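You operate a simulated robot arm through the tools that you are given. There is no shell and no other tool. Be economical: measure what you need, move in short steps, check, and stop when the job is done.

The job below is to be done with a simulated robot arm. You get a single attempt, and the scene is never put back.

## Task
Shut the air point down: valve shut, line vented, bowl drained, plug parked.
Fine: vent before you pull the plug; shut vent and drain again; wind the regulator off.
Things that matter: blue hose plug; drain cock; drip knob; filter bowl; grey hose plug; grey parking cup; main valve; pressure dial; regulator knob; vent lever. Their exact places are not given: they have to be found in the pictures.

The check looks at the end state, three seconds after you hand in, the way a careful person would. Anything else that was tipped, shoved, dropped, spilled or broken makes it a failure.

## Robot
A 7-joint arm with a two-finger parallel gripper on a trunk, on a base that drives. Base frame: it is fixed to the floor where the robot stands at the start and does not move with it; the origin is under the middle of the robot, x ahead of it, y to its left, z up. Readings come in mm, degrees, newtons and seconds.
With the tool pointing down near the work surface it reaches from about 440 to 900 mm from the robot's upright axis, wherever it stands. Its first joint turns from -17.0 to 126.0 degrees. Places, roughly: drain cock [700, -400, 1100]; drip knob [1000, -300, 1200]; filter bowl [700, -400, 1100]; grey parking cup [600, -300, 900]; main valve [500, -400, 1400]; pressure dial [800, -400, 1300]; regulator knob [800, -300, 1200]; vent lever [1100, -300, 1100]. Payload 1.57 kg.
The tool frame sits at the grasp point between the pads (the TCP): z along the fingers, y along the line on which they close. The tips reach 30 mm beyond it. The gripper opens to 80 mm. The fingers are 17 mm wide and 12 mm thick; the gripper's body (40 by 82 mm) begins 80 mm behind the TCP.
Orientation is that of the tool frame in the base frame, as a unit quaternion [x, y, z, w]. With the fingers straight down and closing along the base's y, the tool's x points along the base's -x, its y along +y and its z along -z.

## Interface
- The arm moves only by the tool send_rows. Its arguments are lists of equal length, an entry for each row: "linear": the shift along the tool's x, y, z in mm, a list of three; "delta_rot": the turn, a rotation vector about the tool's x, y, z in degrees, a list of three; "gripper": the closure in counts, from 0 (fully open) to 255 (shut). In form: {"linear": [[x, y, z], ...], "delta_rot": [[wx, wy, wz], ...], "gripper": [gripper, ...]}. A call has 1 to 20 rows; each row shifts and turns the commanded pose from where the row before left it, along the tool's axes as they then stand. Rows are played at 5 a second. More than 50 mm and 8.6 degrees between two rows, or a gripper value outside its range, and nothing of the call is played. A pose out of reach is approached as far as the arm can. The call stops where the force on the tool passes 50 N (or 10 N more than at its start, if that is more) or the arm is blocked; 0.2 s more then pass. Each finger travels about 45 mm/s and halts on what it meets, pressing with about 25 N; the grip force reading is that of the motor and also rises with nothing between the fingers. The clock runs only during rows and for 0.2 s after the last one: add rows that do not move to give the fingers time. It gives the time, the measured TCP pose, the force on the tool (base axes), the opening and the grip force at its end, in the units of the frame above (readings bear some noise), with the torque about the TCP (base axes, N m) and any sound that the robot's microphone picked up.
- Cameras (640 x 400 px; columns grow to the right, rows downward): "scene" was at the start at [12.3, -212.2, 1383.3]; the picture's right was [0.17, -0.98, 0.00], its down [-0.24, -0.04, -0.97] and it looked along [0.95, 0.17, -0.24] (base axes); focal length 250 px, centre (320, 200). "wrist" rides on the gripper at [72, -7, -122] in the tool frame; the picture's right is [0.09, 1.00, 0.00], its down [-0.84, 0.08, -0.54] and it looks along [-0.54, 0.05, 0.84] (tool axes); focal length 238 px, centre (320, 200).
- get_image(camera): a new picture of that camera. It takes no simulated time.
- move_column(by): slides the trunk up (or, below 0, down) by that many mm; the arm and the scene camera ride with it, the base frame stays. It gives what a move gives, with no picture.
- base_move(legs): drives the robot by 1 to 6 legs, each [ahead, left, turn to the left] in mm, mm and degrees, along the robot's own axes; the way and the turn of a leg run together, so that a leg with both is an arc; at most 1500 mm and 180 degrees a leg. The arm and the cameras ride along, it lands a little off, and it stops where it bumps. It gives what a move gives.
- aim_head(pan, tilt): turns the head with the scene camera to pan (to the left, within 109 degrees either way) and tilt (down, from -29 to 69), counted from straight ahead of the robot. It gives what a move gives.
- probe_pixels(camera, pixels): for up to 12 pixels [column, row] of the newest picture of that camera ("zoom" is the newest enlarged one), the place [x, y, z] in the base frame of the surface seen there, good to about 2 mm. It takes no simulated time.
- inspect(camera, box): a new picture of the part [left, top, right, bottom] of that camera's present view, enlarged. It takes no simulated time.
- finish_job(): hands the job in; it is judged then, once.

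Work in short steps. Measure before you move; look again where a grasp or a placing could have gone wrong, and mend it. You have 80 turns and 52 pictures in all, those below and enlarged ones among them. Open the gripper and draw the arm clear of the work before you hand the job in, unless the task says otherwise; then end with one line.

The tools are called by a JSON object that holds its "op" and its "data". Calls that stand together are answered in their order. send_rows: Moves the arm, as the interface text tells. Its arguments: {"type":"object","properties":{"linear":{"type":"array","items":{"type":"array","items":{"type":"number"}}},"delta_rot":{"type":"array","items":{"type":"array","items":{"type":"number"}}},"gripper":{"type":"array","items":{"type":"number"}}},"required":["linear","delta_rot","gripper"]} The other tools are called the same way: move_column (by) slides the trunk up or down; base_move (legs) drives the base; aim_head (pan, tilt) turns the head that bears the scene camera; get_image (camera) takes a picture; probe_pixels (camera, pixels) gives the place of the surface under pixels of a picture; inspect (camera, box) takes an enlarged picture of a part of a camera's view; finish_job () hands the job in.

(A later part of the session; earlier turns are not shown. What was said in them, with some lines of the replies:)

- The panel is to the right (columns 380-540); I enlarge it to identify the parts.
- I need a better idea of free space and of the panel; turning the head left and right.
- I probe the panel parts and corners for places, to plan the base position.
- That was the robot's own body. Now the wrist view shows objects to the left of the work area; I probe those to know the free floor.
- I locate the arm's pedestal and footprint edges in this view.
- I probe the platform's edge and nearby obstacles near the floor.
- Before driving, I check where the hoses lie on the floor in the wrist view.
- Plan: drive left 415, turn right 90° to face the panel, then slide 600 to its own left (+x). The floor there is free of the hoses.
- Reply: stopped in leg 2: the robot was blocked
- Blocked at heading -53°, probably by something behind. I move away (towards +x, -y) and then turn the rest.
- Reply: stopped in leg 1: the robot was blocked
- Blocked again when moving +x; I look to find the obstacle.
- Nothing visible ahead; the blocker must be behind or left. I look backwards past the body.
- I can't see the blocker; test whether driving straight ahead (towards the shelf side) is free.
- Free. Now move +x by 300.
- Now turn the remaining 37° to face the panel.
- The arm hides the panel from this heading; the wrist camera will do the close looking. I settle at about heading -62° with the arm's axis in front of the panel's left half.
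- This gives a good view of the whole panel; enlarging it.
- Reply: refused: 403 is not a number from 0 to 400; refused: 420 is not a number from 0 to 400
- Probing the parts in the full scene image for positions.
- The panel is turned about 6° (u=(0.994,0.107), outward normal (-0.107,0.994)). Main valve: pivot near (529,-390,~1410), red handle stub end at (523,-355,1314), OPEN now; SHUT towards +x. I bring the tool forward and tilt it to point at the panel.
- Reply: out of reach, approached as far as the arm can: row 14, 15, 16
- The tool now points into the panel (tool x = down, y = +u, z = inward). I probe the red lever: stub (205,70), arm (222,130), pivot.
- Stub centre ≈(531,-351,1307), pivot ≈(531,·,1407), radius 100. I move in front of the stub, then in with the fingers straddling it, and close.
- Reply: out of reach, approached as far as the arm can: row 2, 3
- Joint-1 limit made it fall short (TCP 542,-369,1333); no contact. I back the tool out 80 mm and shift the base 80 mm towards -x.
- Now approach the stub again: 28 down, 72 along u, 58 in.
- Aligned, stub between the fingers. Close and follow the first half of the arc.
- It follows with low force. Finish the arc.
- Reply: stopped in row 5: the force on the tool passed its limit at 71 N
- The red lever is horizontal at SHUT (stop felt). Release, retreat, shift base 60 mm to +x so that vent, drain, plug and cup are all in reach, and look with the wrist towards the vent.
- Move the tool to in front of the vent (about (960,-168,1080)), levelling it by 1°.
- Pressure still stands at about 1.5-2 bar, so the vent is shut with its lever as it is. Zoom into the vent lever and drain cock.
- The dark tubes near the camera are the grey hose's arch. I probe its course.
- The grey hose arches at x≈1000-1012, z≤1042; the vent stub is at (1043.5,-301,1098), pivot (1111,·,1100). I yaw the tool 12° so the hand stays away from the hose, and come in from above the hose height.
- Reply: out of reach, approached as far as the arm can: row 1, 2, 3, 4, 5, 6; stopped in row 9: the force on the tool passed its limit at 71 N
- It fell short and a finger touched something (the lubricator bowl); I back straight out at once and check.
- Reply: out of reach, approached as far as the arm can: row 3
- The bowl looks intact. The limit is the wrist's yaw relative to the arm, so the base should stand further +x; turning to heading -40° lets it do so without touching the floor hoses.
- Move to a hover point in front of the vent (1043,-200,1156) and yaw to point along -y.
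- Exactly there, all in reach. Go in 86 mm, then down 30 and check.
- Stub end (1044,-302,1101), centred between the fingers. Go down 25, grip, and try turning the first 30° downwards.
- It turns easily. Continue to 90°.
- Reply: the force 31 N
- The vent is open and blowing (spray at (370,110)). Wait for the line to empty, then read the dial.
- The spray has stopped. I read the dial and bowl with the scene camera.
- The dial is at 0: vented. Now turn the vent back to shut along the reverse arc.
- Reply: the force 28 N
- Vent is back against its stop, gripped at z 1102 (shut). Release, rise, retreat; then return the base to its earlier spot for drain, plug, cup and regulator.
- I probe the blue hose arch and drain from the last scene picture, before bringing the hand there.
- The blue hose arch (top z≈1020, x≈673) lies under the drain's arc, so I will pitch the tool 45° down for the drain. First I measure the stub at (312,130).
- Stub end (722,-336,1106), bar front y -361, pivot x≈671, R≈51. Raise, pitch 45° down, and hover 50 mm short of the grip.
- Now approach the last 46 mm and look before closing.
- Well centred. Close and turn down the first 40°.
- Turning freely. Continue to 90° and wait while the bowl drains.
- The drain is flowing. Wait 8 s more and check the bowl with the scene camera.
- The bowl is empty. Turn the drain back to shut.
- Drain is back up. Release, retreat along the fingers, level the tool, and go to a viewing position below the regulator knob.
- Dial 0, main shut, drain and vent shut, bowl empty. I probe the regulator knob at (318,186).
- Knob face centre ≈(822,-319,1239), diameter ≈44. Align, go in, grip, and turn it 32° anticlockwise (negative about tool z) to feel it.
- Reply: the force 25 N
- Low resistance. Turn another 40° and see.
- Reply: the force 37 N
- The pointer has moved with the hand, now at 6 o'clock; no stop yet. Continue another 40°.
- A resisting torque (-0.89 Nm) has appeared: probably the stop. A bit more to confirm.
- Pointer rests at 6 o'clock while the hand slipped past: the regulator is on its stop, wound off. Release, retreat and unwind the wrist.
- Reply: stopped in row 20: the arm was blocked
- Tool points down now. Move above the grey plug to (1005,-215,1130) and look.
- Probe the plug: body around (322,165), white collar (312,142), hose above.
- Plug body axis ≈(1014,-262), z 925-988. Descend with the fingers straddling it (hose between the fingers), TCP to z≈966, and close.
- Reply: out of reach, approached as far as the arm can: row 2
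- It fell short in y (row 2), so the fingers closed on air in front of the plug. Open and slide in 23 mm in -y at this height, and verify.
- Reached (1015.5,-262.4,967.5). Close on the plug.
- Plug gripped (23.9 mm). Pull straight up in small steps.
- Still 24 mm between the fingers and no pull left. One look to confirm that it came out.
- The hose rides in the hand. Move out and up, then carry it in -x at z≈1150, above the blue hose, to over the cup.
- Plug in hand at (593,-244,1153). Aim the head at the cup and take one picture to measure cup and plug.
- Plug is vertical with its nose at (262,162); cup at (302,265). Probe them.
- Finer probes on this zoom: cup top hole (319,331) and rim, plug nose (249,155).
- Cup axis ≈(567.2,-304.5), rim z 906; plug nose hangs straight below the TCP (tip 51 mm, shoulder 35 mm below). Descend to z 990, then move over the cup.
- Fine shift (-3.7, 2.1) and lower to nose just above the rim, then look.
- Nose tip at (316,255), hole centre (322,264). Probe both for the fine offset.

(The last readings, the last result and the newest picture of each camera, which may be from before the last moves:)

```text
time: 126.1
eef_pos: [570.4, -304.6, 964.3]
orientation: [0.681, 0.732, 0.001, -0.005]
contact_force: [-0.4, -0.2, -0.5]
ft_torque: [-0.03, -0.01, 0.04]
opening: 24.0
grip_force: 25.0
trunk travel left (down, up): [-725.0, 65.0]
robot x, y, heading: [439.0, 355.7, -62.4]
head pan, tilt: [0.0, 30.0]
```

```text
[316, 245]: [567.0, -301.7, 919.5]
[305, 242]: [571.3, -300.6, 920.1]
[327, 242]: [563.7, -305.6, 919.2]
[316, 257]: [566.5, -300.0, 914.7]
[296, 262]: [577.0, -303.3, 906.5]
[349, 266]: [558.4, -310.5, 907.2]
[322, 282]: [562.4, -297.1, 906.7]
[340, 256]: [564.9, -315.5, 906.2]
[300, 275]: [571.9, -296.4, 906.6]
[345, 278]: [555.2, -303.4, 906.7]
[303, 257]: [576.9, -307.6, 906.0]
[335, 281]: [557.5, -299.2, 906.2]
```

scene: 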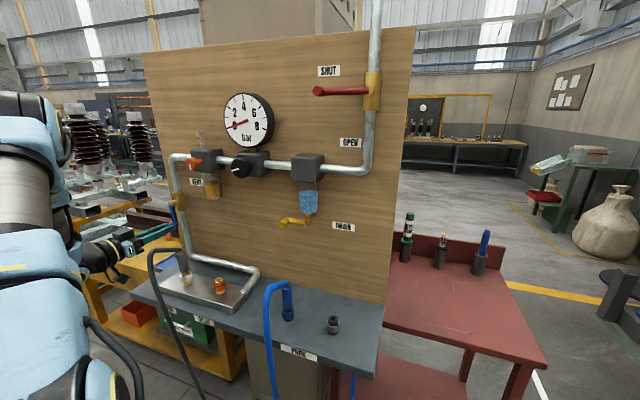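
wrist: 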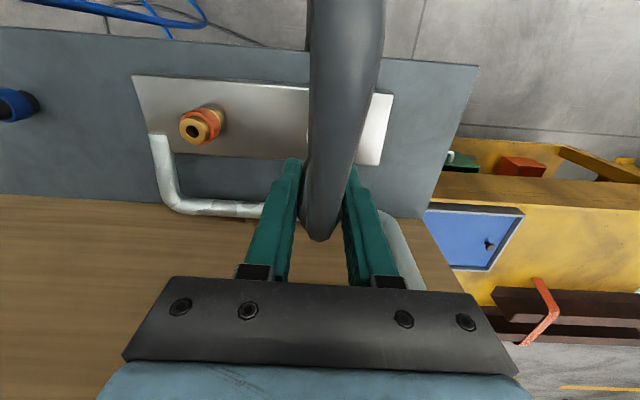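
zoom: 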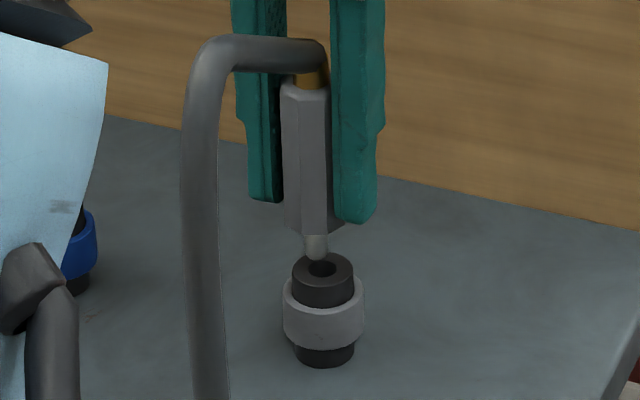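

Offset of the nose from the cup axis ≈(+2.2,+0.5). Correct it and lower slowly.

{"op": "send_rows", "data": {"linear": [[-0.5, -2.1, 0], [0, 0, 0], [0, 0, 4], [0, 0, 4], [0, 0, 4], [0, 0, 4], [0, 0, 0]], "delta_rot": [[0, 0, 0], [0, 0, 0], [0, 0, 0], [0, 0, 0], [0, 0, 0], [0, 0, 0], [0, 0, 0]], "gripper": [255, 255, 255, 255, 255, 255, 255]}}

```text
time: 127.7
eef_pos: [566.9, -303.4, 948.5]
orientation: [0.681, 0.733, 0.001, -0.005]
contact_force: [-0.3, 0.5, -1.8]
ft_torque: [0.0, -0.01, 0.02]
opening: 24.1
grip_force: 24.7
trunk travel left (down, up): [-725.0, 65.0]
robot x, y, heading: [446.4, 361.5, -62.5]
head pan, tilt: [0.0, 30.0]
```

The nose is inside the cup without contact. Lower further until it seats.

{"op": "send_rows", "data": {"linear": [[0, 0, 2], [0, 0, 2], [0, 0, 2], [0, 0, 2], [0, 0, 0]], "delta_rot": [[0, 0, 0], [0, 0, 0], [0, 0, 0], [0, 0, 0], [0, 0, 0]], "gripper": [255, 255, 255, 255, 255]}}

```text
time: 128.9
eef_pos: [567.8, -304.8, 941.5]
orientation: [0.68, 0.733, -0.001, -0.004]
contact_force: [2.1, 1.2, 16.8]
ft_torque: [0.13, -0.16, -0.01]
opening: 23.7
grip_force: 25.3
trunk travel left (down, up): [-725.0, 65.0]
robot x, y, heading: [438.0, 359.2, -62.1]
head pan, tilt: [0.0, 30.0]
```

Contact of 17 N at z 941.5, the predicted seat. One slight press more to be sure it is home.

{"op": "send_rows", "data": {"linear": [[0, 0, 1.5], [0, 0, 1.5], [0, 0, 0]], "delta_rot": [[0, 0, 0], [0, 0, 0], [0, 0, 0]], "gripper": [255, 255, 255]}}

```text
time: 129.7
eef_pos: [567.8, -305.0, 938.4]
orientation: [0.681, 0.732, 0.0, -0.003]
contact_force: [1.0, -6.9, 21.0]
ft_torque: [-0.19, -0.2, -0.05]
opening: 23.9
grip_force: 24.5
trunk travel left (down, up): [-725.0, 65.0]
robot x, y, heading: [442.5, 359.8, -62.4]
head pan, tilt: [0.0, 30.0]
```

Seated. Open the fingers and rise straight up 60 mm.

{"op": "send_rows", "data": {"linear": [[0, 0, 0], [0, 0, 0], [0, 0, 0], [0, 0, -10], [0, 0, -20], [0, 0, -30], [0, 0, -40], [0, 0, -40], [0, 0, 0]], "delta_rot": [[0, 0, 0], [0, 0, 0], [0, 0, 0], [0, 0, 0], [0, 0, 0], [0, 0, 0], [0, 0, 0], [0, 0, 0], [0, 0, 0]], "gripper": [60, 60, 60, 60, 60, 60, 60, 60, 60]}}

{"op": "send_rows", "data": {"linear": [[30, 0, -20], [30, 0, -20], [30, 0, -10]], "delta_rot": [[0, 0, 0], [0, 0, 0], [0, 0, 0]], "gripper": [0, 0, 0]}}

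{"op": "aim_head", "data": {"pan": -5, "tilt": 22}}

{"op": "get_image", "data": {"camera": "scene"}}

```text
time: 131.7
eef_pos: [569.1, -305.9, 1076.9]
orientation: [0.681, 0.733, 0.001, -0.005]
contact_force: [0.1, 0.0, 0.8]
ft_torque: [-0.01, 0.0, -0.03]
opening: 61.5
grip_force: 0.1
trunk travel left (down, up): [-725.0, 65.0]
robot x, y, heading: [444.9, 361.2, -62.3]
head pan, tilt: [0.0, 30.0]
```

```text
time: 132.5
eef_pos: [563.3, -221.0, 1126.0]
orientation: [0.68, 0.733, 0.001, -0.005]
contact_force: [0.5, -1.0, 0.6]
ft_torque: [0.03, 0.06, 0.0]
opening: 80.2
grip_force: 0.0
trunk travel left (down, up): [-725.0, 65.0]
robot x, y, heading: [445.4, 361.9, -62.2]
head pan, tilt: [0.0, 30.0]
```

```text
time: 133.2
eef_pos: [564.2, -220.7, 1125.7]
orientation: [0.681, 0.732, 0.001, -0.005]
contact_force: [-0.2, -0.4, -0.8]
ft_torque: [-0.01, 0.01, -0.02]
opening: 80.0
grip_force: 0.0
trunk travel left (down, up): [-725.0, 65.0]
robot x, y, heading: [441.5, 360.2, -62.0]
head pan, tilt: [-5.0, 22.0]
```

```text
0 pictures are left
```

scene: 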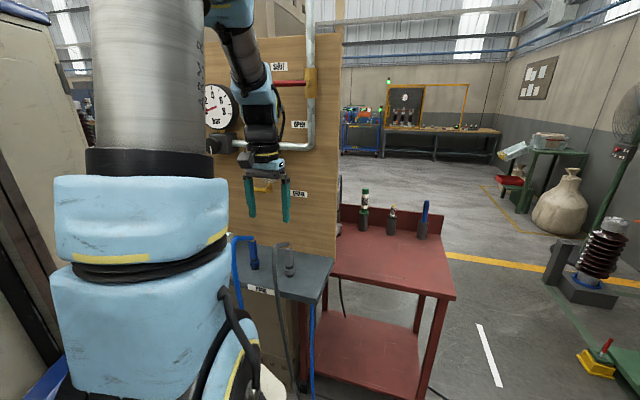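

The grey plug stands upright in the cup (289,260). A free probe confirms where it stands.

{"op": "probe_pixels", "data": {"camera": "scene", "pixels": [[289, 252], [289, 258], [289, 263], [289, 268], [289, 273], [290, 282], [264, 188], [290, 84]]}}

```text
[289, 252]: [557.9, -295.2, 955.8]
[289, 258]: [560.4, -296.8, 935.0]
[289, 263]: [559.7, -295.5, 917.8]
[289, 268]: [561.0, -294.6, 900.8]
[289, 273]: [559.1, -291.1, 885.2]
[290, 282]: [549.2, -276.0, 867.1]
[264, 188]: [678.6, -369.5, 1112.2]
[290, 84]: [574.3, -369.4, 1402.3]
```

Plug is upright on its seat. Raise the arm clear and hand in.

{"op": "send_rows", "data": {"linear": [[10, 0, -30], [10, 0, -30], [10, 0, -30], [0, 0, 0]], "delta_rot": [[0, 0, 0], [0, 0, 0], [0, 0, 0], [0, 0, 0]], "gripper": [0, 0, 0, 0]}}

{"op": "finish_job", "data": {}}

```text
time: 134.2
eef_pos: [559.9, -188.7, 1218.7]
orientation: [0.68, 0.733, 0.001, -0.005]
contact_force: [1.0, 0.0, 0.3]
ft_torque: [0.0, 0.01, 0.0]
opening: 80.3
grip_force: 0.2
trunk travel left (down, up): [-725.0, 65.0]
robot x, y, heading: [440.0, 356.4, -62.3]
head pan, tilt: [-5.0, 22.0]
```

```text
The job is handed in.
```

The air point is shut down and handed in: main valve shut, line vented (dial at 0) before the plug was pulled, bowl drained, vent and drain shut again, regulator wound off to its stop, grey plug seated in its cup, arm clear; once a finger pressed on something by the lubricator (about 71 N), with no damage seen.
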